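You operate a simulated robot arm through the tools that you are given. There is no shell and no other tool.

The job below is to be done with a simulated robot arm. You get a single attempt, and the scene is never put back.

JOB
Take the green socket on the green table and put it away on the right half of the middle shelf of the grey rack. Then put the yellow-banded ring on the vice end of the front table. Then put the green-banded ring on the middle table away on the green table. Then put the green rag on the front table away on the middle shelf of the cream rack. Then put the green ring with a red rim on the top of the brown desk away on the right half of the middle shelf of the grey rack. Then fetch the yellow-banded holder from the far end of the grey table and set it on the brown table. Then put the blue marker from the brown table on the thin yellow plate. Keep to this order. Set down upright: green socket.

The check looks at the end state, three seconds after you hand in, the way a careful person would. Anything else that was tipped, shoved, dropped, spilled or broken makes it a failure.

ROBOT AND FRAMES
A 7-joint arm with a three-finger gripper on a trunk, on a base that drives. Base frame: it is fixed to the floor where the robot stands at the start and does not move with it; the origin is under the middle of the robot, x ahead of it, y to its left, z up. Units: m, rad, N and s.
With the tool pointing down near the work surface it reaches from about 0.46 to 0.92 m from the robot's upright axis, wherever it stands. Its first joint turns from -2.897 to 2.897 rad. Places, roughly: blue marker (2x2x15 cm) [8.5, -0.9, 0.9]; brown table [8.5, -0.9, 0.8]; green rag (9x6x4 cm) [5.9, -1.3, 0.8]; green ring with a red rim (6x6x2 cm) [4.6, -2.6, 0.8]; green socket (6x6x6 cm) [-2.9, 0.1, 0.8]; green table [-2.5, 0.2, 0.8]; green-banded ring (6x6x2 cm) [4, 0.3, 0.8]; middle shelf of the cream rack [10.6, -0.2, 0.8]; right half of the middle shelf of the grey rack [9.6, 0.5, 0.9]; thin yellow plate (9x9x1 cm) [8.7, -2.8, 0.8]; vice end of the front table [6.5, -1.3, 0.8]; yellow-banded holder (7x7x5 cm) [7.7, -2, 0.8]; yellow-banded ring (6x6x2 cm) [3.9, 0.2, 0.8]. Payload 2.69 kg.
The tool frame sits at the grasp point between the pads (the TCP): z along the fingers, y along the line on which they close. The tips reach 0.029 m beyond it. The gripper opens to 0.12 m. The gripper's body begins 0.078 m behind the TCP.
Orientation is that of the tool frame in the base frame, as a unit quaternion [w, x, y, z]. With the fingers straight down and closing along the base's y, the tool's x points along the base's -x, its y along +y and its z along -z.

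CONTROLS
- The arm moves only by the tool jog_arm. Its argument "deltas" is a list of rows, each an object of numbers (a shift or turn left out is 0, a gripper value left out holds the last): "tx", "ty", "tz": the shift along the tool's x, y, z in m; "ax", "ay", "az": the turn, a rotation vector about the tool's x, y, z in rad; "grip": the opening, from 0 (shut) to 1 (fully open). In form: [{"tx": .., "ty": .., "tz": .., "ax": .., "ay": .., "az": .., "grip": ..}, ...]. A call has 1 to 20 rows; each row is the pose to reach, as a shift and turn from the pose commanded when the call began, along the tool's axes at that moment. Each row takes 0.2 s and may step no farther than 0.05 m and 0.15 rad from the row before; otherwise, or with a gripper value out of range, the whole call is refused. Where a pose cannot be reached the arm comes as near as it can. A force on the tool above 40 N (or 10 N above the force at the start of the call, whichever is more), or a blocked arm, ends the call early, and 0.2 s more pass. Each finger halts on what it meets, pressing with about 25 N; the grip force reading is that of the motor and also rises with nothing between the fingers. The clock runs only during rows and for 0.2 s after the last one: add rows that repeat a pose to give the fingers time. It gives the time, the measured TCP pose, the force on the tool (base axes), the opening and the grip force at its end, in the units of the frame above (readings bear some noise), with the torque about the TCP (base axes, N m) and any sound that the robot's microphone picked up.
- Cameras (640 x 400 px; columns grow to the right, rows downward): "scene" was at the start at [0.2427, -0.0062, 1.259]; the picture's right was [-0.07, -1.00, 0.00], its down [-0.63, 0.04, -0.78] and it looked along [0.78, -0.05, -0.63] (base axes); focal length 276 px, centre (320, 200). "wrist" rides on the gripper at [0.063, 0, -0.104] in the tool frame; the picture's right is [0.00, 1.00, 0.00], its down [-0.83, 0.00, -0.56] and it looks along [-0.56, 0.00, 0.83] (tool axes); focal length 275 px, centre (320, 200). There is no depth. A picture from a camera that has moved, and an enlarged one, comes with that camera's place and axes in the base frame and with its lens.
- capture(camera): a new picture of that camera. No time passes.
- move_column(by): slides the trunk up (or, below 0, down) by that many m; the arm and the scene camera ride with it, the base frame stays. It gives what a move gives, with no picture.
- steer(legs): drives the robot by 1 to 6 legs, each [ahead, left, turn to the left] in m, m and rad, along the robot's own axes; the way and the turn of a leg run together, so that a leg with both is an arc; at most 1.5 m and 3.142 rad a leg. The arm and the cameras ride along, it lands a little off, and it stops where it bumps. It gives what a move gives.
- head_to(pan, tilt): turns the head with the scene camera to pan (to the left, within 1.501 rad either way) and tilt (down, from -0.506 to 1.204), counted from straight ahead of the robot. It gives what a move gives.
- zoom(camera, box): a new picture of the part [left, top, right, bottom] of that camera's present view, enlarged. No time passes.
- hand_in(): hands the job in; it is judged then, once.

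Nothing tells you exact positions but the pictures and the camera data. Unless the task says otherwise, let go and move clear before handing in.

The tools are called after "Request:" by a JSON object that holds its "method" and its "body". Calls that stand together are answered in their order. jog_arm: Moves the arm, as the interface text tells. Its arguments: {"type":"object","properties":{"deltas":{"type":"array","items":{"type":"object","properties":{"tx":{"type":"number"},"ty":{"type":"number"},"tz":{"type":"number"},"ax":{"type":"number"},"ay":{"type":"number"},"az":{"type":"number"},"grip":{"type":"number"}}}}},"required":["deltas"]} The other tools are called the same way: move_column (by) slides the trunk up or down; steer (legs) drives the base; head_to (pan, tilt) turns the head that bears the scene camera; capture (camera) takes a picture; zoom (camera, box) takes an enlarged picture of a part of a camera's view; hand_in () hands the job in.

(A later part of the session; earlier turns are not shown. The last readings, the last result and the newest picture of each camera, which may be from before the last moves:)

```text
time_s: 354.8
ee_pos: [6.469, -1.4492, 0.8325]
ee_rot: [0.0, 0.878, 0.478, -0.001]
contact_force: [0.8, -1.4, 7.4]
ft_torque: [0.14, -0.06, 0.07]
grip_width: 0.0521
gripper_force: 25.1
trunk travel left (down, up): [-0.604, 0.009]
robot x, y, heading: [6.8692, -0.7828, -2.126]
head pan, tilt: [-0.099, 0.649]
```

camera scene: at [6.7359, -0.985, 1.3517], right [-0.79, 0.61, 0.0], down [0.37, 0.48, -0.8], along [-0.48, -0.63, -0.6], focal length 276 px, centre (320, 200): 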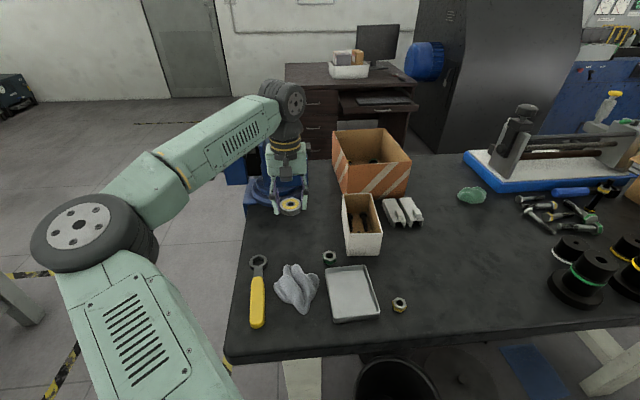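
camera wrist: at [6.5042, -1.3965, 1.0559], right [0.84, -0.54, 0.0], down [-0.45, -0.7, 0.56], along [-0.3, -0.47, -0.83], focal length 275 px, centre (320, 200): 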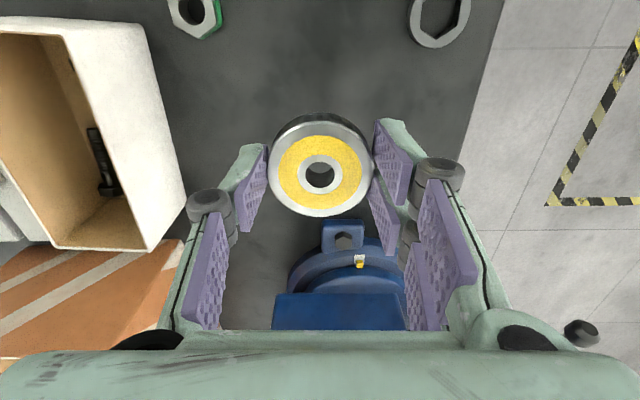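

Contact at z≈0.832, same as when it was picked. I open the fingers and lift away.

Request:
{"method": "jog_arm", "body": {"deltas": [{"grip": 0.5}, {"grip": 0.58}, {"grip": 0.65}, {"grip": 0.65}]}}

Request:
{"method": "jog_arm", "body": {"deltas": [{"tz": -0.015}, {"tz": -0.05}, {"tz": -0.1}, {"tz": -0.15}, {"tz": -0.15}]}}

Request:
{"method": "capture", "body": {"camera": "wrist"}}

Request:
{"method": "capture", "body": {"camera": "scene"}}

```text
time_s: 355.8
ee_pos: [6.4699, -1.4495, 0.8318]
ee_rot: [0.0, 0.879, 0.477, 0.001]
contact_force: [-0.6, -0.4, 0.2]
ft_torque: [0.0, -0.04, 0.02]
grip_width: 0.078
gripper_force: 0.1
trunk travel left (down, up): [-0.604, 0.009]
robot x, y, heading: [6.8684, -0.7769, -2.123]
head pan, tilt: [-0.099, 0.649]
```

```text
time_s: 357.0
ee_pos: [6.4697, -1.4495, 0.9802]
ee_rot: [0.0, 0.879, 0.478, 0.0]
contact_force: [0.2, 0.1, 0.0]
ft_torque: [-0.01, 0.03, -0.01]
grip_width: 0.0777
gripper_force: 0.1
trunk travel left (down, up): [-0.604, 0.009]
robot x, y, heading: [6.87, -0.7815, -2.123]
head pan, tilt: [-0.099, 0.649]
```

```text
taken
camera wrist: at [6.5039, -1.3957, 1.0847], right [0.84, -0.54, 0.0], down [-0.45, -0.7, 0.56], along [-0.3, -0.47, -0.83], focal length 275 px, centre (320, 200)
```

wrist: 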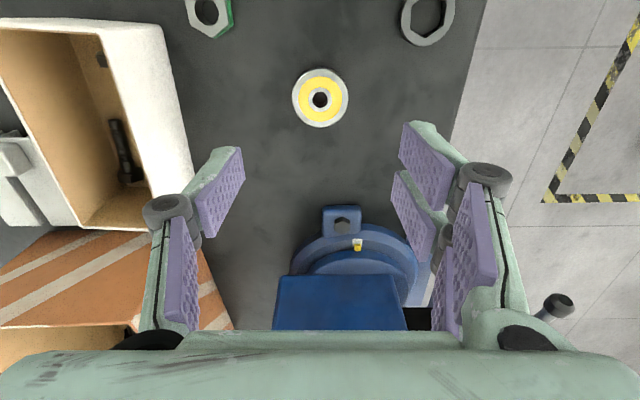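

```text
taken
camera scene: at [6.7359, -0.9851, 1.3516], right [-0.79, 0.61, 0.0], down [0.37, 0.48, -0.8], along [-0.48, -0.63, -0.6], focal length 276 px, centre (320, 200)
```

scene: 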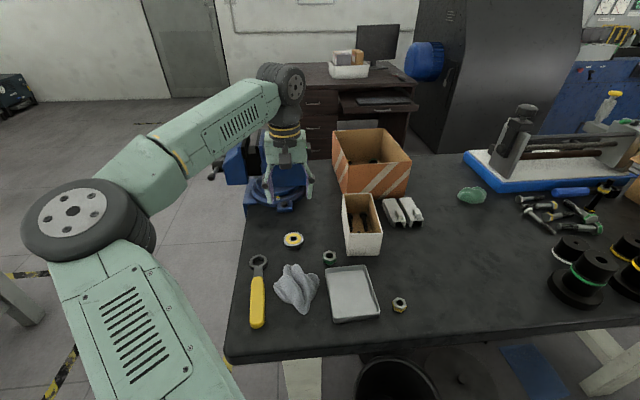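

The yellow-banded ring lies flat at the vice end. Now I raise and pull in the arm, and go back along the aisle to the middle table for the green-banded ring.

Request:
{"method": "jog_arm", "body": {"deltas": [{"tz": -0.05}, {"tz": -0.1}, {"tz": -0.12, "tx": 0.03}, {"tz": -0.14, "tx": 0.06}, {"tz": -0.16, "tx": 0.09}, {"tz": -0.18, "tx": 0.12}, {"tz": -0.2, "tx": 0.15}, {"tz": -0.2, "tx": 0.17}, {"tz": -0.2, "tx": 0.17}]}}

Request:
{"method": "steer", "body": {"legs": [[0.04, -1.0, 0.0], [0.05, -0.5, 0.0], [-0.02, -0.53, 0.0], [-0.14, -0.42, 0.0], [0, -0.58, 0.0]]}}

Request:
{"method": "head_to", "body": {"pan": -0.15, "tilt": 0.65}}

Request:
{"method": "capture", "body": {"camera": "scene"}}

Request:
{"method": "capture", "body": {"camera": "wrist"}}

```text
time_s: 359.0
ee_pos: [6.5625, -1.3072, 1.1814]
ee_rot: [-0.001, 0.879, 0.478, 0.0]
contact_force: [-0.8, -0.3, 0.8]
ft_torque: [-0.02, -0.01, -0.03]
grip_width: 0.078
gripper_force: 0.1
trunk travel left (down, up): [-0.604, 0.009]
robot x, y, heading: [6.8734, -0.7808, -2.122]
head pan, tilt: [-0.099, 0.649]
```

```text
time_s: 383.2
ee_pos: [4.0311, 0.3569, 1.1814]
ee_rot: [0.0, 0.881, 0.474, 0.001]
contact_force: [-0.2, -0.1, -0.2]
ft_torque: [0.0, -0.02, 0.01]
grip_width: 0.0782
gripper_force: 0.1
trunk travel left (down, up): [-0.604, 0.009]
robot x, y, heading: [4.3438, 0.8784, -2.134]
head pan, tilt: [-0.099, 0.649]
```

```text
time_s: 383.8
ee_pos: [4.0302, 0.3571, 1.1817]
ee_rot: [-0.001, 0.88, 0.474, -0.001]
contact_force: [0.7, -0.3, 0.2]
ft_torque: [-0.01, -0.04, 0.0]
grip_width: 0.0781
gripper_force: 0.1
trunk travel left (down, up): [-0.604, 0.009]
robot x, y, heading: [4.3394, 0.8774, -2.131]
head pan, tilt: [-0.15, 0.649]
```

```text
taken
camera scene: at [4.2039, 0.6813, 1.3517], right [-0.76, 0.65, 0.0], down [0.39, 0.46, -0.8], along [-0.52, -0.6, -0.6], focal length 276 px, centre (320, 200)
```

scene: 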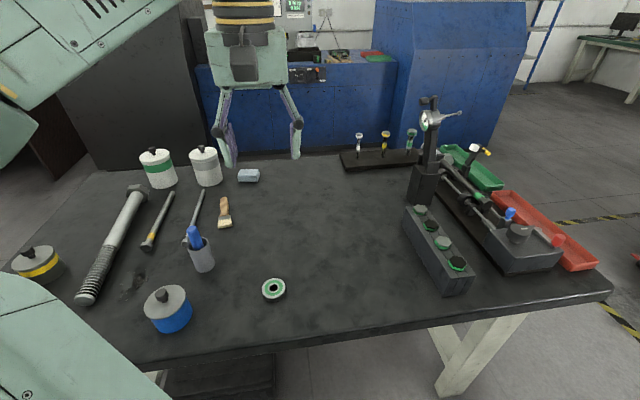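

```text
taken
camera wrist: at [4.0659, 0.4106, 1.2857], right [0.84, -0.55, 0.0], down [-0.45, -0.7, 0.56], along [-0.3, -0.46, -0.83], focal length 275 px, centre (320, 200)
```

wrist: 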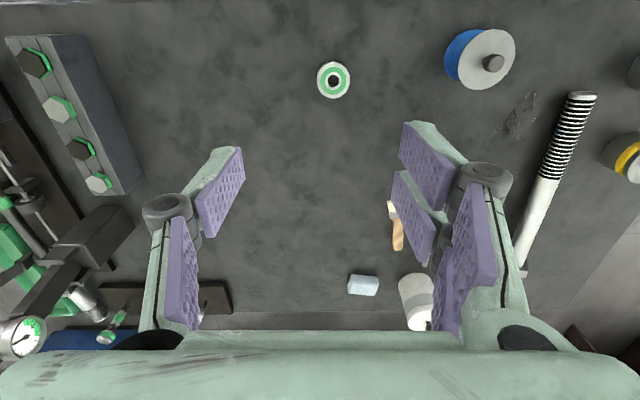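

The green-banded ring is at (4.035, 0.327), almost under the gripper. I centre over it and descend part way.

Request:
{"method": "jog_arm", "body": {"deltas": [{"tx": -0.0223, "ty": 0.0207, "grip": 0.78}, {"tx": -0.0223, "ty": 0.0207, "tz": 0.045}, {"tx": -0.0223, "ty": 0.0207, "tz": 0.09}, {"tx": -0.0223, "ty": 0.0207, "tz": 0.135}, {"tx": -0.0223, "ty": 0.0207, "tz": 0.18}, {"tx": -0.0223, "ty": 0.0207, "tz": 0.225}, {"tx": -0.0223, "ty": 0.0207, "tz": 0.265}, {"tx": -0.0223, "ty": 0.0207, "tz": 0.265}]}}

Request:
{"method": "capture", "body": {"camera": "wrist"}}

Request:
{"method": "capture", "body": {"camera": "scene"}}

```text
time_s: 385.6
ee_pos: [4.034, 0.3269, 0.9164]
ee_rot: [-0.001, 0.881, 0.474, -0.001]
contact_force: [-1.1, -0.5, -0.3]
ft_torque: [0.01, -0.02, 0.01]
grip_width: 0.0936
gripper_force: 0.1
trunk travel left (down, up): [-0.604, 0.009]
robot x, y, heading: [4.3415, 0.877, -2.133]
head pan, tilt: [-0.15, 0.649]
```

```text
taken
camera wrist: at [4.0705, 0.3807, 1.0205], right [0.84, -0.55, 0.0], down [-0.45, -0.7, 0.56], along [-0.3, -0.46, -0.83], focal length 275 px, centre (320, 200)
```

wrist: 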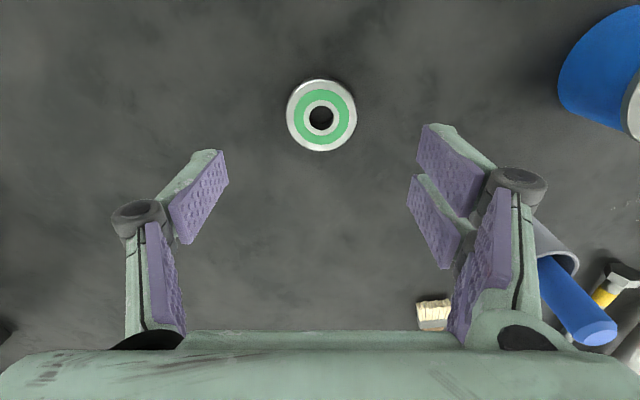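

```text
taken
camera scene: at [4.2039, 0.6814, 1.3517], right [-0.76, 0.65, 0.0], down [0.39, 0.46, -0.8], along [-0.52, -0.6, -0.6], focal length 276 px, centre (320, 200)
```

scene: 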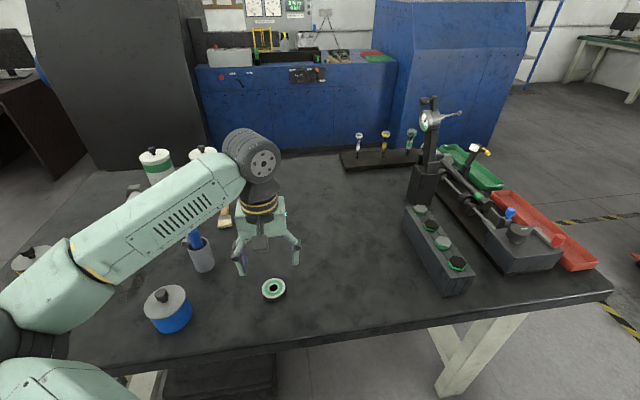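

The ring is centred within 4 mm. The forearm passes above the blue jar, so I lower in two stages, checking the clearance.

Request:
{"method": "jog_arm", "body": {"deltas": [{"tx": 0.0025, "ty": 0.0024, "tz": 0.02}, {"tx": 0.0025, "ty": 0.0024, "tz": 0.045}, {"tx": 0.0025, "ty": 0.0024, "tz": 0.045}]}}

Request:
{"method": "capture", "body": {"camera": "scene"}}

Request:
{"method": "capture", "body": {"camera": "wrist"}}

```text
time_s: 386.4
ee_pos: [4.0382, 0.3273, 0.8711]
ee_rot: [-0.001, 0.881, 0.474, 0.0]
contact_force: [1.2, -0.1, -0.8]
ft_torque: [0.0, -0.04, -0.03]
grip_width: 0.0938
gripper_force: 0.0
trunk travel left (down, up): [-0.604, 0.009]
robot x, y, heading: [4.3438, 0.8782, -2.129]
head pan, tilt: [-0.15, 0.649]
```

```text
taken
camera scene: at [4.2039, 0.6814, 1.3517], right [-0.76, 0.65, 0.0], down [0.39, 0.46, -0.8], along [-0.52, -0.6, -0.6], focal length 276 px, centre (320, 200)
```

scene: 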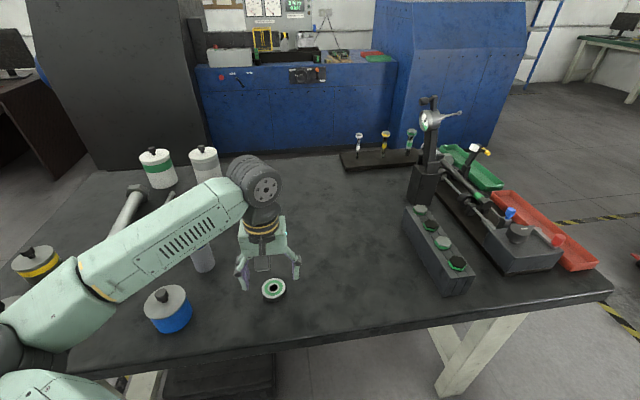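

```text
taken
camera wrist: at [4.0734, 0.3811, 0.9757], right [0.84, -0.55, 0.0], down [-0.45, -0.7, 0.56], along [-0.3, -0.46, -0.83], focal length 275 px, centre (320, 200)
```

wrist: 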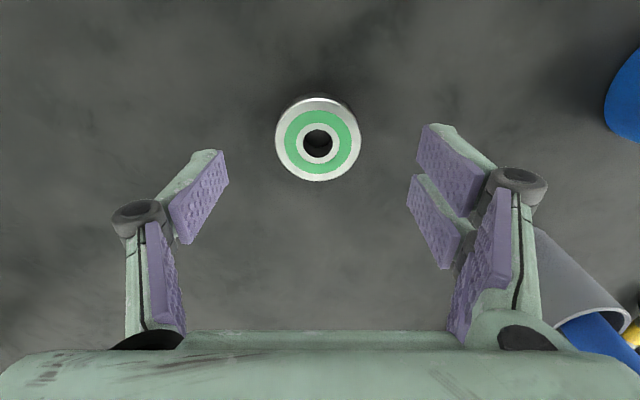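

Forearm and jar look clear of each other. I lower the rest and close on the ring.

Request:
{"method": "jog_arm", "body": {"deltas": [{"tx": 0.0015, "ty": -0.001, "tz": 0.02}, {"tx": 0.0015, "ty": -0.001, "tz": 0.037}, {"tx": 0.0015, "ty": -0.001, "tz": 0.037}]}}

Request:
{"method": "jog_arm", "body": {"deltas": [{"grip": 0.6}, {"grip": 0.48}, {"grip": 0.4}, {"grip": 0.3}, {"grip": 0.3}, {"grip": 0.3}]}}

Request:
{"method": "capture", "body": {"camera": "scene"}}

```text
time_s: 387.2
ee_pos: [4.0384, 0.3303, 0.8342]
ee_rot: [0.0, 0.88, 0.474, 0.0]
contact_force: [-0.6, -0.3, -0.1]
ft_torque: [-0.01, 0.0, 0.0]
grip_width: 0.0939
gripper_force: 0.1
trunk travel left (down, up): [-0.604, 0.009]
robot x, y, heading: [4.3413, 0.8782, -2.134]
head pan, tilt: [-0.15, 0.649]
```

```text
time_s: 388.6
ee_pos: [4.0393, 0.3295, 0.8352]
ee_rot: [-0.001, 0.88, 0.475, -0.001]
contact_force: [-0.3, 1.0, 1.4]
ft_torque: [0.06, -0.04, 0.03]
grip_width: 0.0517
gripper_force: 24.9
trunk travel left (down, up): [-0.604, 0.009]
robot x, y, heading: [4.3435, 0.8782, -2.129]
head pan, tilt: [-0.15, 0.649]
```

```text
taken
camera scene: at [4.2039, 0.6815, 1.3517], right [-0.76, 0.65, 0.0], down [0.39, 0.46, -0.8], along [-0.52, -0.6, -0.6], focal length 276 px, centre (320, 200)
```

scene: 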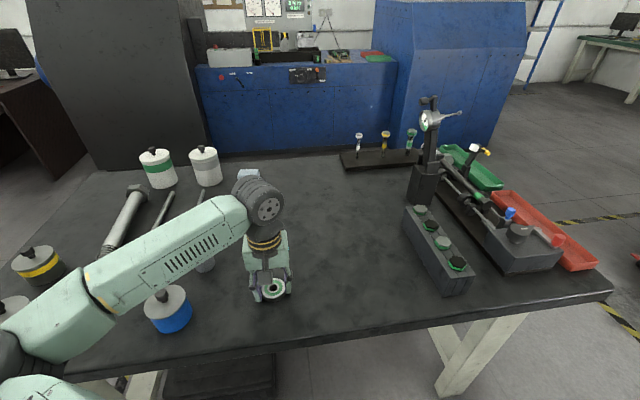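

Gripped at 0.052 m, jar untouched. I lift the ring and pull the arm in.

Request:
{"method": "jog_arm", "body": {"deltas": [{"tz": -0.03}, {"tz": -0.07}, {"tz": -0.11}, {"tz": -0.15}, {"tz": -0.19}, {"tz": -0.23}, {"tz": -0.27}, {"tz": -0.31}, {"tz": -0.34}, {"tz": -0.34}]}}

Request:
{"method": "capture", "body": {"camera": "wrist"}}

Request:
{"method": "head_to", "body": {"pan": -1.2, "tilt": 0.4}}

Request:
{"method": "capture", "body": {"camera": "scene"}}

```text
time_s: 390.8
ee_pos: [4.0385, 0.3299, 1.1752]
ee_rot: [-0.001, 0.88, 0.474, 0.001]
contact_force: [0.1, -0.1, -1.1]
ft_torque: [-0.02, -0.01, -0.03]
grip_width: 0.0516
gripper_force: 24.8
trunk travel left (down, up): [-0.604, 0.009]
robot x, y, heading: [4.3438, 0.8788, -2.13]
head pan, tilt: [-0.15, 0.649]
```

```text
taken
camera wrist: at [4.0742, 0.3827, 1.2791], right [0.84, -0.55, 0.0], down [-0.45, -0.7, 0.55], along [-0.3, -0.46, -0.83], focal length 275 px, centre (320, 200)
```

wrist: 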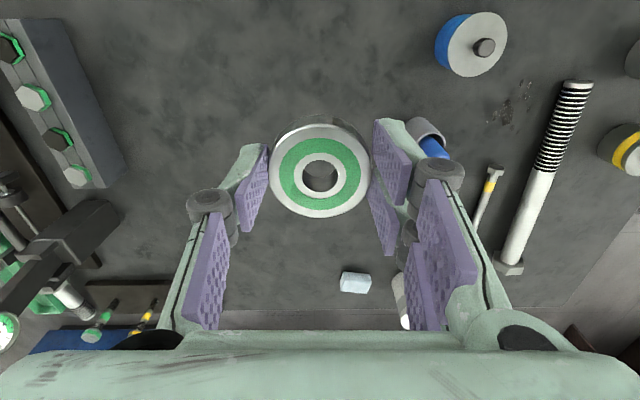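

```text
time_s: 392.1
ee_pos: [4.0396, 0.3299, 1.1752]
ee_rot: [-0.001, 0.881, 0.474, 0.0]
contact_force: [-0.1, 0.1, -1.9]
ft_torque: [0.04, 0.02, 0.0]
grip_width: 0.0518
gripper_force: 25.0
trunk travel left (down, up): [-0.604, 0.009]
robot x, y, heading: [4.3392, 0.8796, -2.128]
head pan, tilt: [-1.201, 0.4]
```

```text
taken
camera scene: at [4.1695, 0.7645, 1.3742], right [0.19, 0.98, 0.0], down [0.38, -0.07, -0.92], along [-0.9, 0.17, -0.39], focal length 276 px, centre (320, 200)
```

scene: 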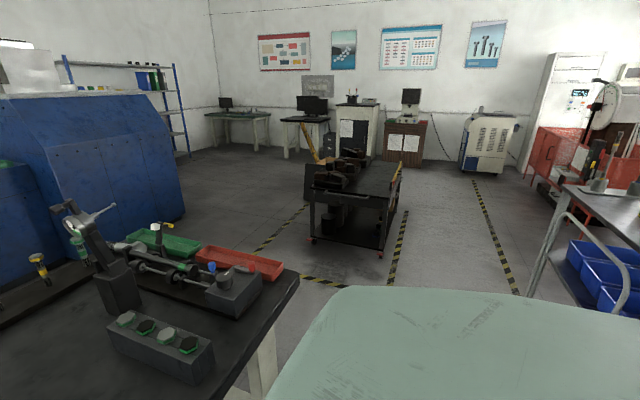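

The green-banded ring is held. Now the long trip to the green table: strafe along the left aisle, cross between the middle table and the cart, then down the main aisle.

Request:
{"method": "steer", "body": {"legs": [[0, -1.45, 0.0], [1.0, 0.0, 0.0], [0, 0, -1.568]]}}

Request:
{"method": "head_to", "body": {"pan": 0.5, "tilt": 0.4}}

Request:
{"method": "capture", "body": {"camera": "scene"}}

Request:
{"method": "head_to", "body": {"pan": -0.6, "tilt": 0.5}}

Request:
{"method": "capture", "body": {"camera": "scene"}}

```text
time_s: 412.2
ee_pos: [2.0309, 1.1075, 1.1735]
ee_rot: [0.0, 0.959, -0.284, 0.002]
contact_force: [0.0, -1.1, -1.9]
ft_torque: [0.03, -0.05, 0.01]
grip_width: 0.0515
gripper_force: 25.1
trunk travel left (down, up): [-0.604, 0.009]
robot x, y, heading: [2.5872, 0.8076, 2.584]
head pan, tilt: [-1.201, 0.4]
```

```text
time_s: 414.0
ee_pos: [2.0328, 1.1072, 1.1746]
ee_rot: [-0.001, 0.959, -0.283, 0.001]
contact_force: [-0.5, 1.1, -1.5]
ft_torque: [0.01, -0.03, 0.02]
grip_width: 0.0518
gripper_force: 25.0
trunk travel left (down, up): [-0.604, 0.009]
robot x, y, heading: [2.5867, 0.8106, 2.589]
head pan, tilt: [0.499, 0.4]
```

```text
taken
camera scene: at [2.3593, 0.8948, 1.3742], right [0.06, 1.0, 0.0], down [0.39, -0.02, -0.92], along [-0.92, 0.05, -0.39], focal length 276 px, centre (320, 200)
```

scene: 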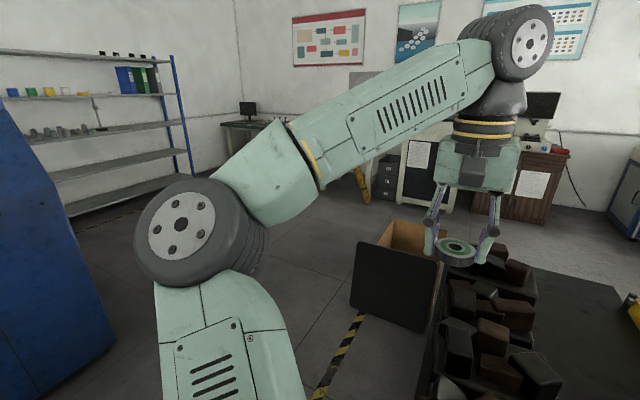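

```text
time_s: 415.3
ee_pos: [2.0321, 1.1071, 1.1743]
ee_rot: [0.0, 0.959, -0.284, 0.0]
contact_force: [0.2, -0.4, -1.6]
ft_torque: [-0.02, 0.0, 0.04]
grip_width: 0.0517
gripper_force: 25.3
trunk travel left (down, up): [-0.604, 0.009]
robot x, y, heading: [2.5822, 0.8069, 2.584]
head pan, tilt: [-0.6, 0.499]
```

```text
taken
camera scene: at [2.4149, 0.9729, 1.365], right [0.91, 0.41, 0.0], down [0.19, -0.44, -0.88], along [-0.36, 0.8, -0.48], focal length 276 px, centre (320, 200)
```

scene: 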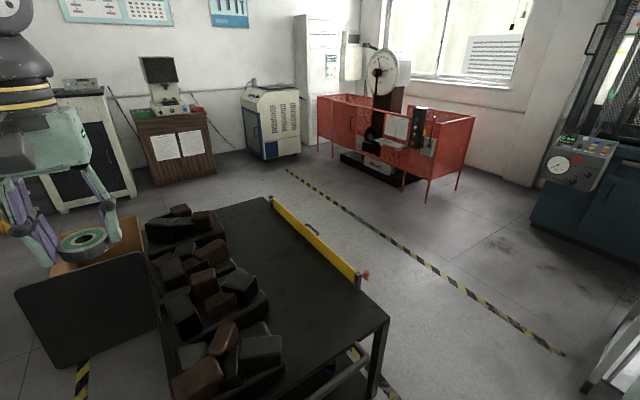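

The cart is ahead; I strafe left into the main aisle and drive on towards the green table's side of the room.

Request:
{"method": "steer", "body": {"legs": [[0, 1.05, 0.003], [1.4, 0.0, 0.0], [1.0, 0.0, 0.0]]}}

Request:
{"method": "head_to", "body": {"pan": 0.9, "tilt": 0.4}}

Request:
{"method": "capture", "body": {"camera": "scene"}}

```text
time_s: 435.1
ee_pos: [-0.545, 1.4898, 1.1744]
ee_rot: [-0.001, 0.958, -0.288, 0.001]
contact_force: [0.0, 0.1, -1.1]
ft_torque: [0.0, -0.01, 0.03]
grip_width: 0.0512
gripper_force: 25.3
trunk travel left (down, up): [-0.604, 0.009]
robot x, y, heading: [0.0041, 1.1877, 2.576]
head pan, tilt: [-0.6, 0.499]
```

```text
time_s: 436.7
ee_pos: [-0.544, 1.4887, 1.174]
ee_rot: [-0.001, 0.958, -0.288, 0.002]
contact_force: [0.6, -0.6, -2.1]
ft_torque: [-0.04, -0.04, -0.02]
grip_width: 0.0515
gripper_force: 25.0
trunk travel left (down, up): [-0.604, 0.009]
robot x, y, heading: [0.0041, 1.1849, 2.578]
head pan, tilt: [0.901, 0.4]
```

```text
taken
camera scene: at [-0.2129, 1.2368, 1.3742], right [-0.33, 0.94, 0.0], down [0.37, 0.13, -0.92], along [-0.87, -0.3, -0.39], focal length 276 px, centre (320, 200)
```

scene: 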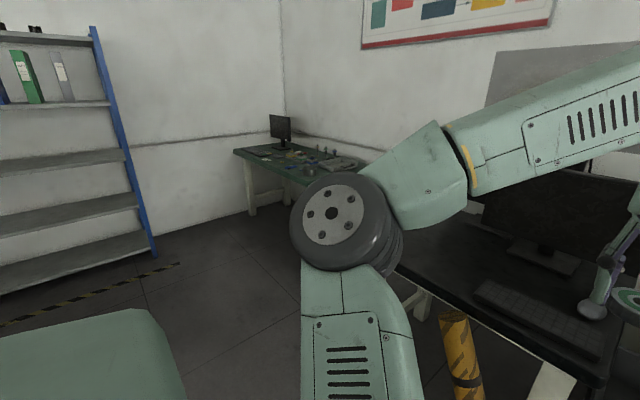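

The black desk is to the right; the green table beyond on the left. I strafe left to line up with the green table's right part.

Request:
{"method": "steer", "body": {"legs": [[0, 1.0, 0.008], [0, 0.9, 0.0]]}}

Request:
{"method": "head_to", "body": {"pan": 0.1, "tilt": 0.4}}

Request:
{"method": "capture", "body": {"camera": "scene"}}

```text
time_s: 451.7
ee_pos: [-1.5625, -0.1109, 1.1743]
ee_rot: [0.0, 0.957, -0.289, 0.001]
contact_force: [-0.5, 0.0, -1.7]
ft_torque: [0.01, 0.0, -0.04]
grip_width: 0.0516
gripper_force: 25.3
trunk travel left (down, up): [-0.604, 0.009]
robot x, y, heading: [-1.0131, -0.4145, 2.579]
head pan, tilt: [0.901, 0.4]
```

```text
time_s: 452.8
ee_pos: [-1.5616, -0.1102, 1.1749]
ee_rot: [-0.001, 0.957, -0.289, 0.001]
contact_force: [-0.2, -0.6, -1.5]
ft_torque: [-0.01, 0.01, -0.04]
grip_width: 0.0516
gripper_force: 24.7
trunk travel left (down, up): [-0.604, 0.009]
robot x, y, heading: [-1.0153, -0.4124, 2.578]
head pan, tilt: [0.099, 0.4]
```

```text
taken
camera scene: at [-1.2268, -0.2903, 1.3742], right [0.45, 0.89, 0.0], down [0.35, -0.17, -0.92], along [-0.82, 0.41, -0.39], focal length 276 px, centre (320, 200)
```

scene: 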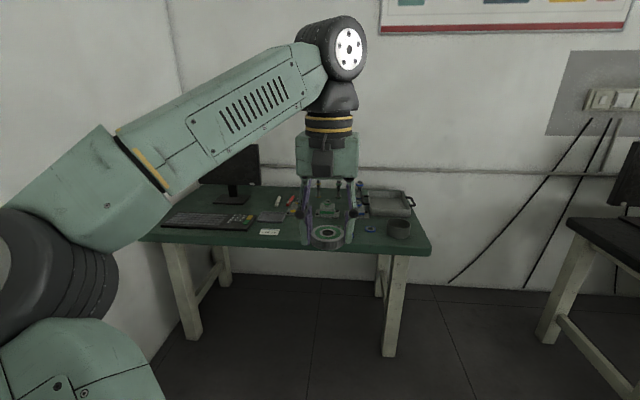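

The green table is straight ahead. I drive 0.75 m closer and look down with the wrist camera for a free spot.

Request:
{"method": "steer", "body": {"legs": [[0.75, 0.0, 0.0]]}}

Request:
{"method": "capture", "body": {"camera": "wrist"}}

Request:
{"method": "head_to", "body": {"pan": -0.15, "tilt": 0.6}}

Request:
{"method": "capture", "body": {"camera": "scene"}}

```text
time_s: 456.9
ee_pos: [-2.1909, 0.2852, 1.1748]
ee_rot: [0.0, 0.958, -0.288, 0.001]
contact_force: [0.3, 0.6, -1.6]
ft_torque: [-0.02, 0.01, 0.0]
grip_width: 0.0517
gripper_force: 24.8
trunk travel left (down, up): [-0.604, 0.009]
robot x, y, heading: [-1.641, -0.0142, 2.573]
head pan, tilt: [0.099, 0.4]
```

```text
taken
camera wrist: at [-2.1383, 0.2524, 1.2787], right [-0.55, -0.84, 0.0], down [-0.7, 0.46, 0.55], along [-0.46, 0.3, -0.83], focal length 275 px, centre (320, 200)
```

wrist: 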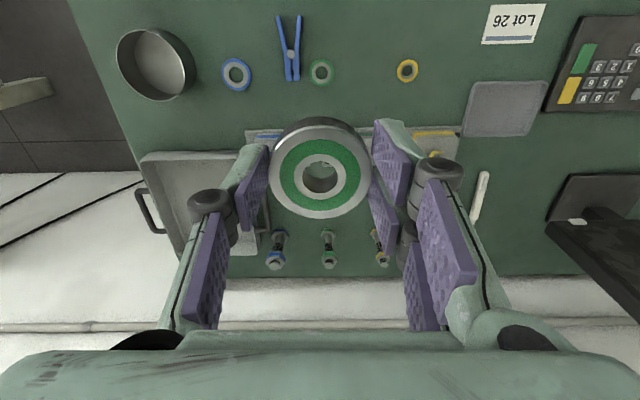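

```text
time_s: 457.6
ee_pos: [-2.1918, 0.2863, 1.1746]
ee_rot: [-0.001, 0.958, -0.288, 0.001]
contact_force: [0.6, -0.8, -2.1]
ft_torque: [-0.02, 0.01, 0.02]
grip_width: 0.0515
gripper_force: 25.7
trunk travel left (down, up): [-0.604, 0.009]
robot x, y, heading: [-1.6449, -0.019, 2.575]
head pan, tilt: [-0.15, 0.6]
```

```text
taken
camera scene: at [-1.8398, 0.1229, 1.356], right [0.65, 0.76, 0.0], down [0.43, -0.37, -0.83], along [-0.62, 0.54, -0.56], focal length 276 px, centre (320, 200)
```

scene: 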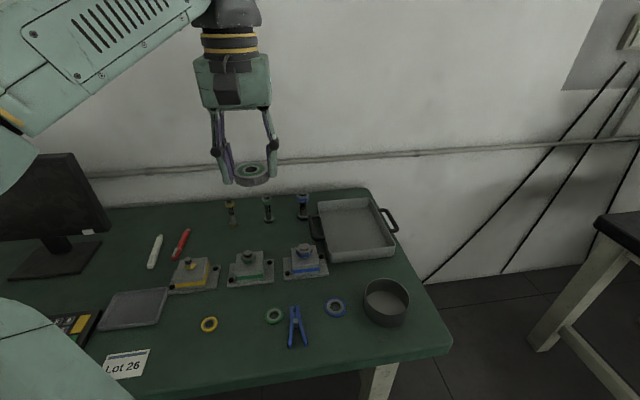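

Free spot on the green table: between the yellow and green rings but nearer the front edge, about (-2.20, 0.20). I lower the gripper and shift it over that spot.

Request:
{"method": "jog_arm", "body": {"deltas": [{"tz": 0.045}, {"tz": 0.09, "ty": 0.01}, {"tz": 0.135, "ty": 0.02, "tx": 0.005}, {"tz": 0.18, "ty": 0.035, "tx": 0.015}, {"tz": 0.21, "ty": 0.055, "tx": 0.028}, {"tz": 0.235, "ty": 0.0763, "tx": 0.0408}, {"tz": 0.235, "ty": 0.0763, "tx": 0.0408}]}}

Request:
{"method": "capture", "body": {"camera": "wrist"}}

Request:
{"method": "capture", "body": {"camera": "scene"}}

```text
time_s: 459.2
ee_pos: [-2.1993, 0.2005, 0.9404]
ee_rot: [-0.001, 0.958, -0.288, 0.001]
contact_force: [-0.1, -0.1, -2.1]
ft_torque: [0.0, -0.03, 0.01]
grip_width: 0.0516
gripper_force: 24.9
trunk travel left (down, up): [-0.604, 0.009]
robot x, y, heading: [-1.6443, -0.0177, 2.58]
head pan, tilt: [-0.15, 0.6]
```

```text
taken
camera wrist: at [-2.1453, 0.1672, 1.0441], right [-0.55, -0.84, 0.0], down [-0.7, 0.46, 0.55], along [-0.46, 0.3, -0.83], focal length 275 px, centre (320, 200)
```

wrist: 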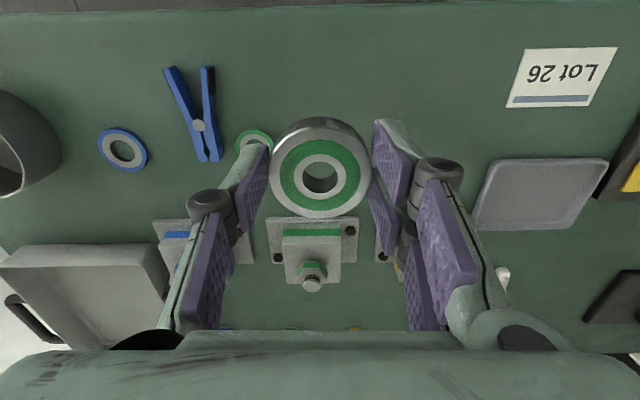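

```text
taken
camera scene: at [-1.8397, 0.123, 1.3559], right [0.65, 0.76, 0.0], down [0.43, -0.37, -0.82], along [-0.62, 0.54, -0.57], focal length 276 px, centre (320, 200)
```

scene: 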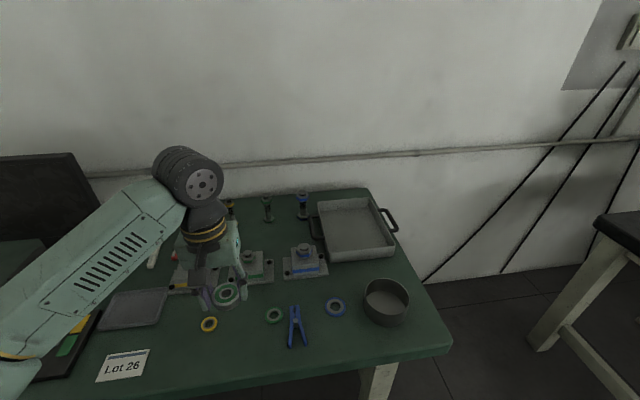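

The landing spot is free between and in front of the two rings. Lowering to near the table, then in small steps.

Request:
{"method": "jog_arm", "body": {"deltas": [{"tz": 0.045}, {"tz": 0.09}, {"tz": 0.13}, {"tz": 0.145}, {"tz": 0.145}]}}

Request:
{"method": "capture", "body": {"camera": "wrist"}}

Request:
{"method": "capture", "body": {"camera": "scene"}}

```text
time_s: 460.4
ee_pos: [-2.1975, 0.2007, 0.7947]
ee_rot: [0.0, 0.958, -0.288, 0.0]
contact_force: [0.3, 0.2, -1.2]
ft_torque: [0.0, 0.01, 0.0]
grip_width: 0.0516
gripper_force: 24.6
trunk travel left (down, up): [-0.604, 0.009]
robot x, y, heading: [-1.6413, -0.0178, 2.58]
head pan, tilt: [-0.15, 0.6]
```

```text
taken
camera wrist: at [-2.1454, 0.1664, 0.899], right [-0.55, -0.84, 0.0], down [-0.7, 0.46, 0.56], along [-0.46, 0.3, -0.83], focal length 275 px, centre (320, 200)
```

wrist: 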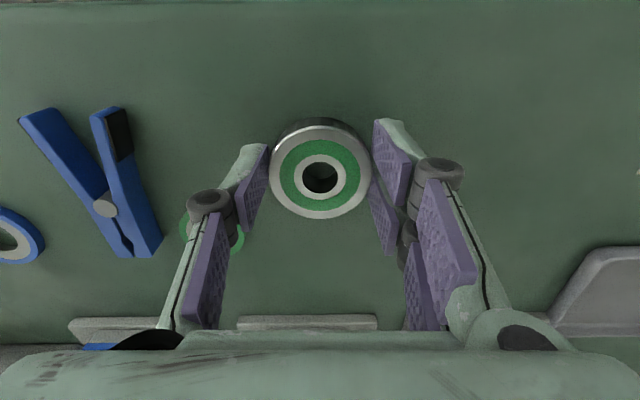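

```text
taken
camera scene: at [-1.8397, 0.1229, 1.3559], right [0.65, 0.76, 0.0], down [0.43, -0.37, -0.83], along [-0.62, 0.54, -0.56], focal length 276 px, centre (320, 200)
```

scene: 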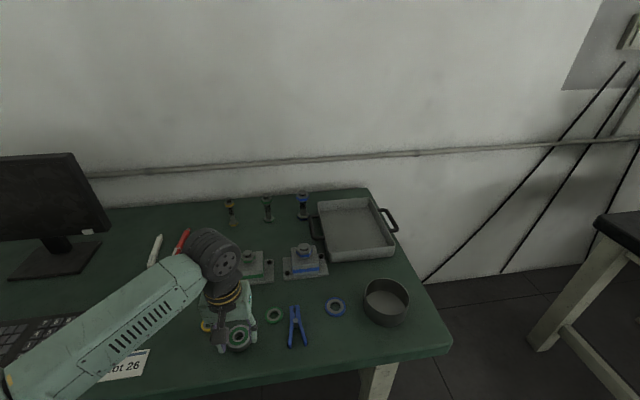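

Clear around. I lower in small steps until contact.

Request:
{"method": "jog_arm", "body": {"deltas": [{"tz": 0.004}, {"tz": 0.004}]}}

Request:
{"method": "jog_arm", "body": {"deltas": [{"tz": 0.003}, {"tz": 0.003}]}}

```text
time_s: 461.0
ee_pos: [-2.1982, 0.2004, 0.7902]
ee_rot: [-0.001, 0.958, -0.287, 0.001]
contact_force: [-0.2, 0.0, -2.1]
ft_torque: [-0.05, 0.0, 0.01]
grip_width: 0.0516
gripper_force: 24.8
trunk travel left (down, up): [-0.604, 0.009]
robot x, y, heading: [-1.6395, -0.0175, 2.575]
head pan, tilt: [-0.15, 0.6]
```

```text
time_s: 461.6
ee_pos: [-2.1982, 0.2, 0.7874]
ee_rot: [0.0, 0.958, -0.288, 0.001]
contact_force: [-0.1, 0.1, -1.0]
ft_torque: [-0.02, -0.04, -0.01]
grip_width: 0.0516
gripper_force: 24.6
trunk travel left (down, up): [-0.604, 0.009]
robot x, y, heading: [-1.6424, -0.018, 2.576]
head pan, tilt: [-0.15, 0.6]
```

Request:
{"method": "jog_arm", "body": {"deltas": [{"tz": 0.003}, {"tz": 0.003}]}}

```text
time_s: 462.2
ee_pos: [-2.1979, 0.1995, 0.7851]
ee_rot: [0.0, 0.958, -0.288, 0.001]
contact_force: [1.0, -0.4, -1.8]
ft_torque: [0.01, -0.02, -0.02]
grip_width: 0.0518
gripper_force: 24.1
trunk travel left (down, up): [-0.604, 0.009]
robot x, y, heading: [-1.6422, -0.0162, 2.579]
head pan, tilt: [-0.15, 0.6]
```

Request:
{"method": "jog_arm", "body": {"deltas": [{"tz": 0.003}, {"tz": 0.003}]}}

```text
time_s: 462.8
ee_pos: [-2.1984, 0.1994, 0.7836]
ee_rot: [0.0, 0.958, -0.287, -0.002]
contact_force: [0.5, 0.2, 19.5]
ft_torque: [0.09, 0.14, 0.04]
grip_width: 0.0519
gripper_force: 25.1
trunk travel left (down, up): [-0.604, 0.009]
robot x, y, heading: [-1.6434, -0.018, 2.582]
head pan, tilt: [-0.15, 0.6]
```

Contact. I open the fingers and lift off.

Request:
{"method": "jog_arm", "body": {"deltas": [{"tz": -0.002, "grip": 0.5}, {"tz": -0.002, "grip": 0.58}, {"tz": -0.002, "grip": 0.63}, {"tz": -0.002, "grip": 0.63}]}}

Request:
{"method": "jog_arm", "body": {"deltas": [{"tz": -0.015}, {"tz": -0.05}, {"tz": -0.1}, {"tz": -0.15}, {"tz": -0.2}, {"tz": -0.25}, {"tz": -0.3}, {"tz": -0.3}]}}

Request:
{"method": "capture", "body": {"camera": "wrist"}}

Request:
{"method": "capture", "body": {"camera": "scene"}}

```text
time_s: 463.8
ee_pos: [-2.1981, 0.2011, 0.7838]
ee_rot: [0.0, 0.958, -0.287, 0.001]
contact_force: [-0.6, 0.2, -0.1]
ft_torque: [0.01, -0.01, 0.01]
grip_width: 0.0754
gripper_force: 0.0
trunk travel left (down, up): [-0.604, 0.009]
robot x, y, heading: [-1.6393, -0.0178, 2.573]
head pan, tilt: [-0.15, 0.6]
```

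```text
time_s: 465.6
ee_pos: [-2.2008, 0.2001, 1.0837]
ee_rot: [-0.001, 0.958, -0.288, 0.002]
contact_force: [-0.7, -0.9, 0.1]
ft_torque: [-0.01, -0.02, 0.03]
grip_width: 0.0755
gripper_force: 0.1
trunk travel left (down, up): [-0.604, 0.009]
robot x, y, heading: [-1.6419, -0.016, 2.578]
head pan, tilt: [-0.15, 0.6]
```

```text
taken
camera wrist: at [-2.1469, 0.1661, 1.1882], right [-0.55, -0.84, 0.0], down [-0.7, 0.45, 0.55], along [-0.46, 0.3, -0.83], focal length 275 px, centre (320, 200)
```

wrist: 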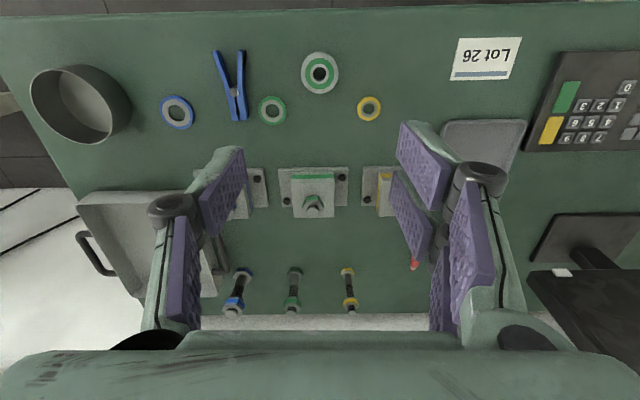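

```text
taken
camera scene: at [-1.84, 0.1229, 1.3559], right [0.65, 0.76, 0.0], down [0.43, -0.37, -0.82], along [-0.62, 0.54, -0.57], focal length 276 px, centre (320, 200)
```

scene: 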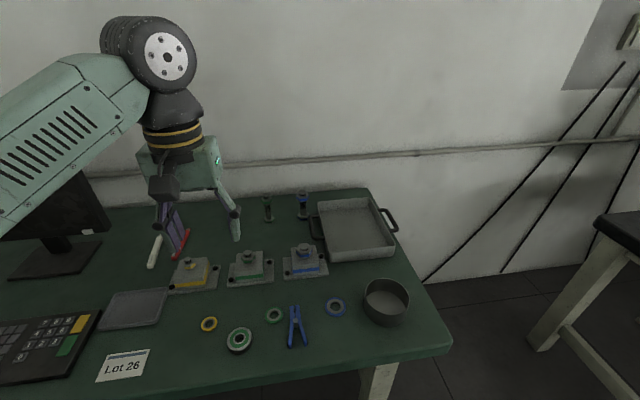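

The green-banded ring is set down flat on the green table. Next is the green rag on the front table: I raise the arm, back off and return along the main aisle.

Request:
{"method": "jog_arm", "body": {"deltas": [{"tz": -0.045}, {"tz": -0.09}, {"tz": -0.09}]}}

Request:
{"method": "steer", "body": {"legs": [[-0.76, 0.0, 0.008], [0, -0.95, 0.0], [0, -0.98, 0.0]]}}

```text
time_s: 466.4
ee_pos: [-2.2037, 0.1982, 1.1617]
ee_rot: [-0.027, 0.955, -0.294, 0.015]
contact_force: [0.3, 0.8, 0.6]
ft_torque: [-0.03, 0.0, 0.0]
grip_width: 0.0756
gripper_force: 0.0
trunk travel left (down, up): [-0.604, 0.009]
robot x, y, heading: [-1.64, -0.0168, 2.577]
head pan, tilt: [-0.15, 0.6]
```

```text
time_s: 485.4
ee_pos: [-0.5565, 1.4416, 1.1648]
ee_rot: [-0.021, 0.956, -0.292, 0.012]
contact_force: [-0.1, -0.5, -0.9]
ft_torque: [-0.01, 0.02, -0.01]
grip_width: 0.0755
gripper_force: 0.0
trunk travel left (down, up): [-0.604, 0.009]
robot x, y, heading: [0.0089, 1.2302, 2.601]
head pan, tilt: [-0.15, 0.6]
```

Now I back along the main aisle (arm trailing) toward the front table.

Request:
{"method": "steer", "body": {"legs": [[0, 0, -0.014], [-1.45, 0.0, 0.0], [-1.45, 0.0, 0.0]]}}

Request:
{"method": "steer", "body": {"legs": [[-1.45, 0.0, 0.0], [-1.45, 0.0, 0.0]]}}

Request:
{"method": "head_to", "body": {"pan": -1.4, "tilt": 0.5}}

Request:
{"method": "capture", "body": {"camera": "scene"}}

```text
time_s: 499.8
ee_pos: [1.9161, -0.1029, 1.1632]
ee_rot: [-0.024, 0.953, -0.302, 0.014]
contact_force: [0.5, -0.1, 0.0]
ft_torque: [-0.02, -0.03, 0.03]
grip_width: 0.0755
gripper_force: 0.0
trunk travel left (down, up): [-0.604, 0.009]
robot x, y, heading: [2.4747, -0.3278, 2.58]
head pan, tilt: [-0.15, 0.6]
```

```text
time_s: 513.9
ee_pos: [4.3789, -1.6473, 1.1623]
ee_rot: [-0.024, 0.954, -0.299, 0.014]
contact_force: [0.6, 0.3, -0.7]
ft_torque: [-0.02, -0.01, 0.01]
grip_width: 0.0756
gripper_force: 0.0
trunk travel left (down, up): [-0.604, 0.009]
robot x, y, heading: [4.9373, -1.8643, 2.592]
head pan, tilt: [-0.15, 0.6]
```

```text
time_s: 515.3
ee_pos: [4.3781, -1.6468, 1.1631]
ee_rot: [-0.025, 0.954, -0.298, 0.014]
contact_force: [-0.1, -0.1, -0.2]
ft_torque: [-0.01, 0.03, -0.02]
grip_width: 0.0754
gripper_force: 0.0
trunk travel left (down, up): [-0.604, 0.009]
robot x, y, heading: [4.9397, -1.8695, 2.588]
head pan, tilt: [-1.4, 0.499]
```

```text
taken
camera scene: at [4.8431, -1.6992, 1.365], right [0.93, -0.37, 0.0], down [-0.18, -0.44, -0.88], along [0.33, 0.81, -0.48], focal length 276 px, centre (320, 200)
```

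scene: 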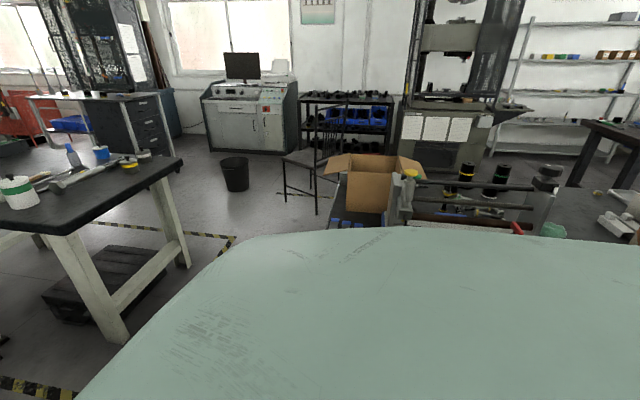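

The rag is visible behind the instrument on the front table. I back a little further and turn right to face the table.

Request:
{"method": "steer", "body": {"legs": [[-0.45, 0.0, 0.0], [0, 0, -1.571]]}}

Request:
{"method": "head_to", "body": {"pan": 0.0, "tilt": 0.5}}

Request:
{"method": "capture", "body": {"camera": "scene"}}

Request:
{"method": "capture", "body": {"camera": "wrist"}}

```text
time_s: 522.0
ee_pos: [5.5449, -1.5412, 1.1622]
ee_rot: [0.007, -0.463, 0.886, -0.027]
contact_force: [0.3, -0.1, -0.4]
ft_torque: [0.0, 0.0, 0.01]
grip_width: 0.0756
gripper_force: 0.0
trunk travel left (down, up): [-0.604, 0.009]
robot x, y, heading: [5.3196, -2.1051, 1.012]
head pan, tilt: [-1.4, 0.499]
```

```text
time_s: 523.5
ee_pos: [5.5447, -1.5408, 1.1618]
ee_rot: [0.008, -0.462, 0.886, -0.028]
contact_force: [0.0, -0.4, 0.1]
ft_torque: [-0.01, 0.04, 0.06]
grip_width: 0.0757
gripper_force: 0.1
trunk travel left (down, up): [-0.604, 0.009]
robot x, y, heading: [5.3234, -2.102, 1.012]
head pan, tilt: [0.0, 0.499]
```

```text
taken
camera scene: at [5.4563, -1.894, 1.3651], right [0.85, -0.53, 0.0], down [-0.25, -0.41, -0.88], along [0.46, 0.75, -0.48], focal length 276 px, centre (320, 200)
```

scene: 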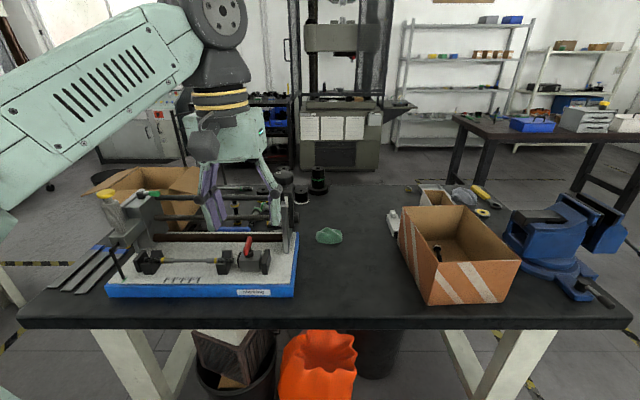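

```text
taken
camera wrist: at [5.5052, -1.5891, 1.2673], right [-0.82, 0.57, -0.06], down [0.45, 0.71, 0.54], along [0.35, 0.42, -0.84], focal length 275 px, centre (320, 200)
```

wrist: 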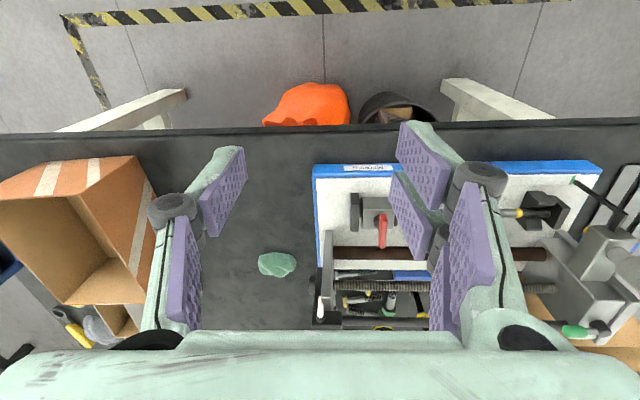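

The rag is at about (5.874, -1.276), between the instrument and the orange box. I'll grip it across its short side, so I move 0.16 m closer and turn the tool 90° (camera towards the box side).

Request:
{"method": "steer", "body": {"legs": [[0.16, 0.0, 0.0]]}}

Request:
{"method": "jog_arm", "body": {"deltas": [{"ax": -0.02, "ay": -0.004}, {"ax": -0.04, "ay": -0.008}, {"ax": -0.057, "ay": -0.0116}, {"ax": -0.057, "ay": -0.0116}]}}

Request:
{"method": "jog_arm", "body": {"deltas": [{"az": -0.14}, {"az": -0.28}, {"az": -0.42}, {"az": -0.56}, {"az": -0.7}, {"az": -0.84}, {"az": -0.98}, {"az": -1.12}, {"az": -1.26}, {"az": -1.4}, {"az": -1.54}, {"az": -1.54}]}}

Request:
{"method": "capture", "body": {"camera": "wrist"}}

Request:
{"method": "capture", "body": {"camera": "scene"}}

```text
time_s: 524.9
ee_pos: [5.6292, -1.4039, 1.1623]
ee_rot: [0.008, -0.463, 0.886, -0.027]
contact_force: [0.6, 0.3, 1.0]
ft_torque: [-0.04, 0.03, 0.01]
grip_width: 0.0757
gripper_force: 0.1
trunk travel left (down, up): [-0.604, 0.009]
robot x, y, heading: [5.4048, -1.9681, 1.016]
head pan, tilt: [0.0, 0.499]
```

```text
time_s: 525.9
ee_pos: [5.6284, -1.4044, 1.1603]
ee_rot: [0.002, -0.462, 0.887, -0.008]
contact_force: [0.5, 0.3, -0.8]
ft_torque: [-0.05, -0.03, 0.03]
grip_width: 0.0756
gripper_force: 0.1
trunk travel left (down, up): [-0.604, 0.009]
robot x, y, heading: [5.4141, -1.9636, 1.018]
head pan, tilt: [0.0, 0.499]
```

```text
time_s: 528.5
ee_pos: [5.6315, -1.4051, 1.1597]
ee_rot: [0.003, 0.949, -0.316, 0.005]
contact_force: [0.6, 0.4, -0.7]
ft_torque: [0.02, 0.0, 0.01]
grip_width: 0.0756
gripper_force: 0.1
trunk travel left (down, up): [-0.604, 0.009]
robot x, y, heading: [5.4071, -1.9674, 1.014]
head pan, tilt: [0.0, 0.499]
```

```text
taken
camera wrist: at [5.6808, -1.4408, 1.2646], right [-0.6, -0.8, 0.0], down [-0.67, 0.5, 0.55], along [-0.44, 0.32, -0.84], focal length 275 px, centre (320, 200)
```

wrist: 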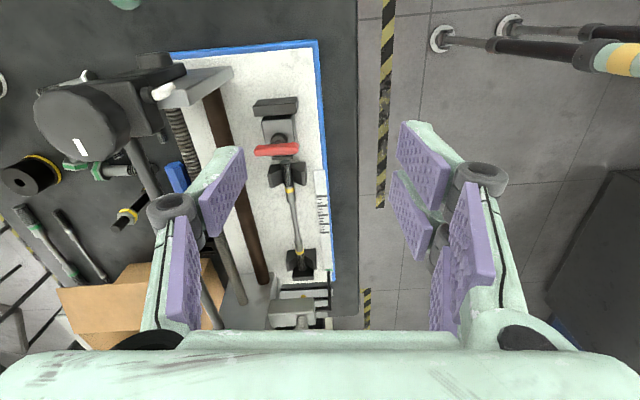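

```text
taken
camera scene: at [5.5407, -1.7573, 1.3651], right [0.85, -0.53, 0.0], down [-0.25, -0.41, -0.88], along [0.46, 0.75, -0.48], focal length 276 px, centre (320, 200)
```

scene: 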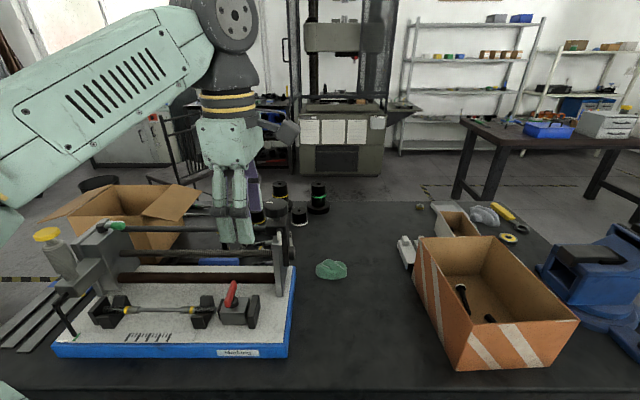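

The tool is turned; I move it over the rag and lower part way with the gripper open.

Request:
{"method": "jog_arm", "body": {"deltas": [{"tx": 0.02, "ty": -0.042, "grip": 0.8}, {"tx": 0.039, "ty": -0.084}, {"tx": 0.059, "ty": -0.126}, {"tx": 0.0785, "ty": -0.165, "tz": 0.02}, {"tx": 0.098, "ty": -0.205, "tz": 0.045}, {"tx": 0.1177, "ty": -0.245, "tz": 0.07}, {"tx": 0.1177, "ty": -0.2522, "tz": 0.11}, {"tx": 0.1177, "ty": -0.2522, "tz": 0.15}, {"tx": 0.1177, "ty": -0.2522, "tz": 0.15}]}}

Request:
{"method": "capture", "body": {"camera": "wrist"}}

Request:
{"method": "capture", "body": {"camera": "scene"}}

```text
refused: row 5 steps farther than a row can; nothing moved
```

```text
taken
camera wrist: at [5.6808, -1.4408, 1.2646], right [-0.6, -0.8, 0.0], down [-0.67, 0.5, 0.55], along [-0.44, 0.32, -0.84], focal length 275 px, centre (320, 200)
```

wrist: 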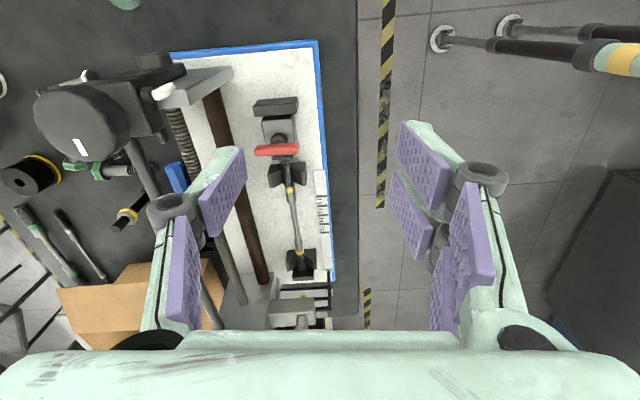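

```text
taken
camera scene: at [5.5407, -1.7573, 1.3651], right [0.85, -0.53, 0.0], down [-0.25, -0.41, -0.88], along [0.46, 0.75, -0.48], focal length 276 px, centre (320, 200)
```

scene: 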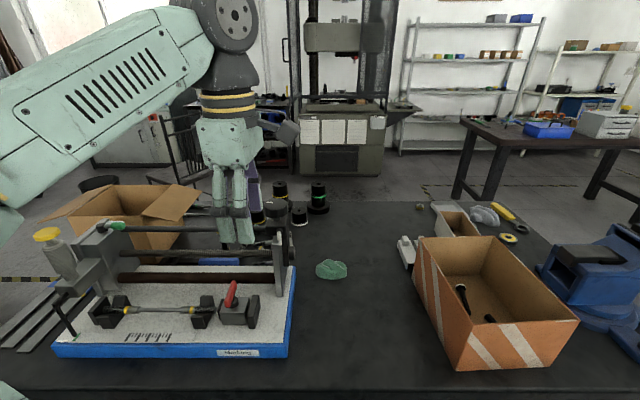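

One row was a touch too long; I redo it with smaller steps.

Request:
{"method": "jog_arm", "body": {"deltas": [{"tx": 0.018, "ty": -0.038, "grip": 0.8}, {"tx": 0.036, "ty": -0.076}, {"tx": 0.054, "ty": -0.114}, {"tx": 0.07, "ty": -0.15, "tz": 0.018}, {"tx": 0.087, "ty": -0.186, "tz": 0.038}, {"tx": 0.104, "ty": -0.222, "tz": 0.06}, {"tx": 0.1177, "ty": -0.2522, "tz": 0.085}, {"tx": 0.1177, "ty": -0.2522, "tz": 0.12}, {"tx": 0.1177, "ty": -0.2522, "tz": 0.15}, {"tx": 0.1177, "ty": -0.2522, "tz": 0.15}]}}

Request:
{"method": "capture", "body": {"camera": "wrist"}}

Request:
{"method": "capture", "body": {"camera": "scene"}}

```text
time_s: 530.7
ee_pos: [5.873, -1.2731, 1.0118]
ee_rot: [-0.001, 0.95, -0.313, -0.001]
contact_force: [0.5, 0.2, 0.2]
ft_torque: [0.0, -0.02, -0.01]
grip_width: 0.0962
gripper_force: 0.1
trunk travel left (down, up): [-0.604, 0.009]
robot x, y, heading: [5.4085, -1.9689, 1.014]
head pan, tilt: [0.0, 0.499]
```

```text
taken
camera wrist: at [5.9245, -1.3098, 1.1155], right [-0.59, -0.81, 0.0], down [-0.67, 0.49, 0.56], along [-0.45, 0.33, -0.83], focal length 275 px, centre (320, 200)
```

wrist: 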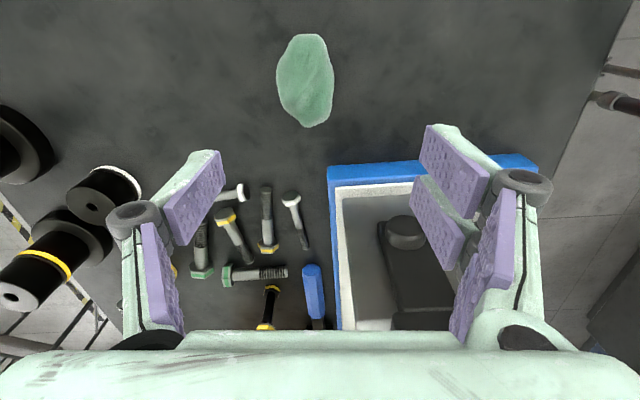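

```text
taken
camera scene: at [5.5407, -1.7574, 1.3651], right [0.85, -0.53, 0.0], down [-0.25, -0.41, -0.88], along [0.46, 0.75, -0.48], focal length 276 px, centre (320, 200)
```

scene: 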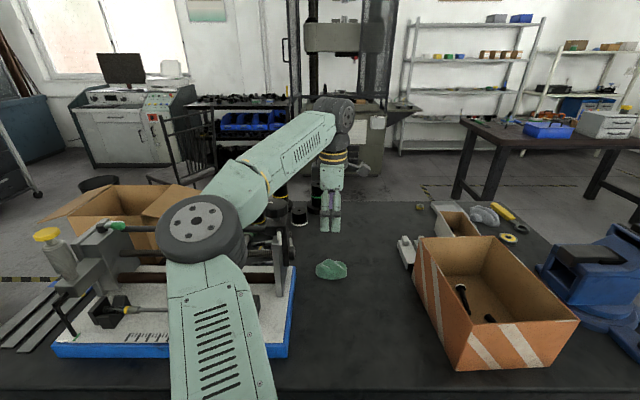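

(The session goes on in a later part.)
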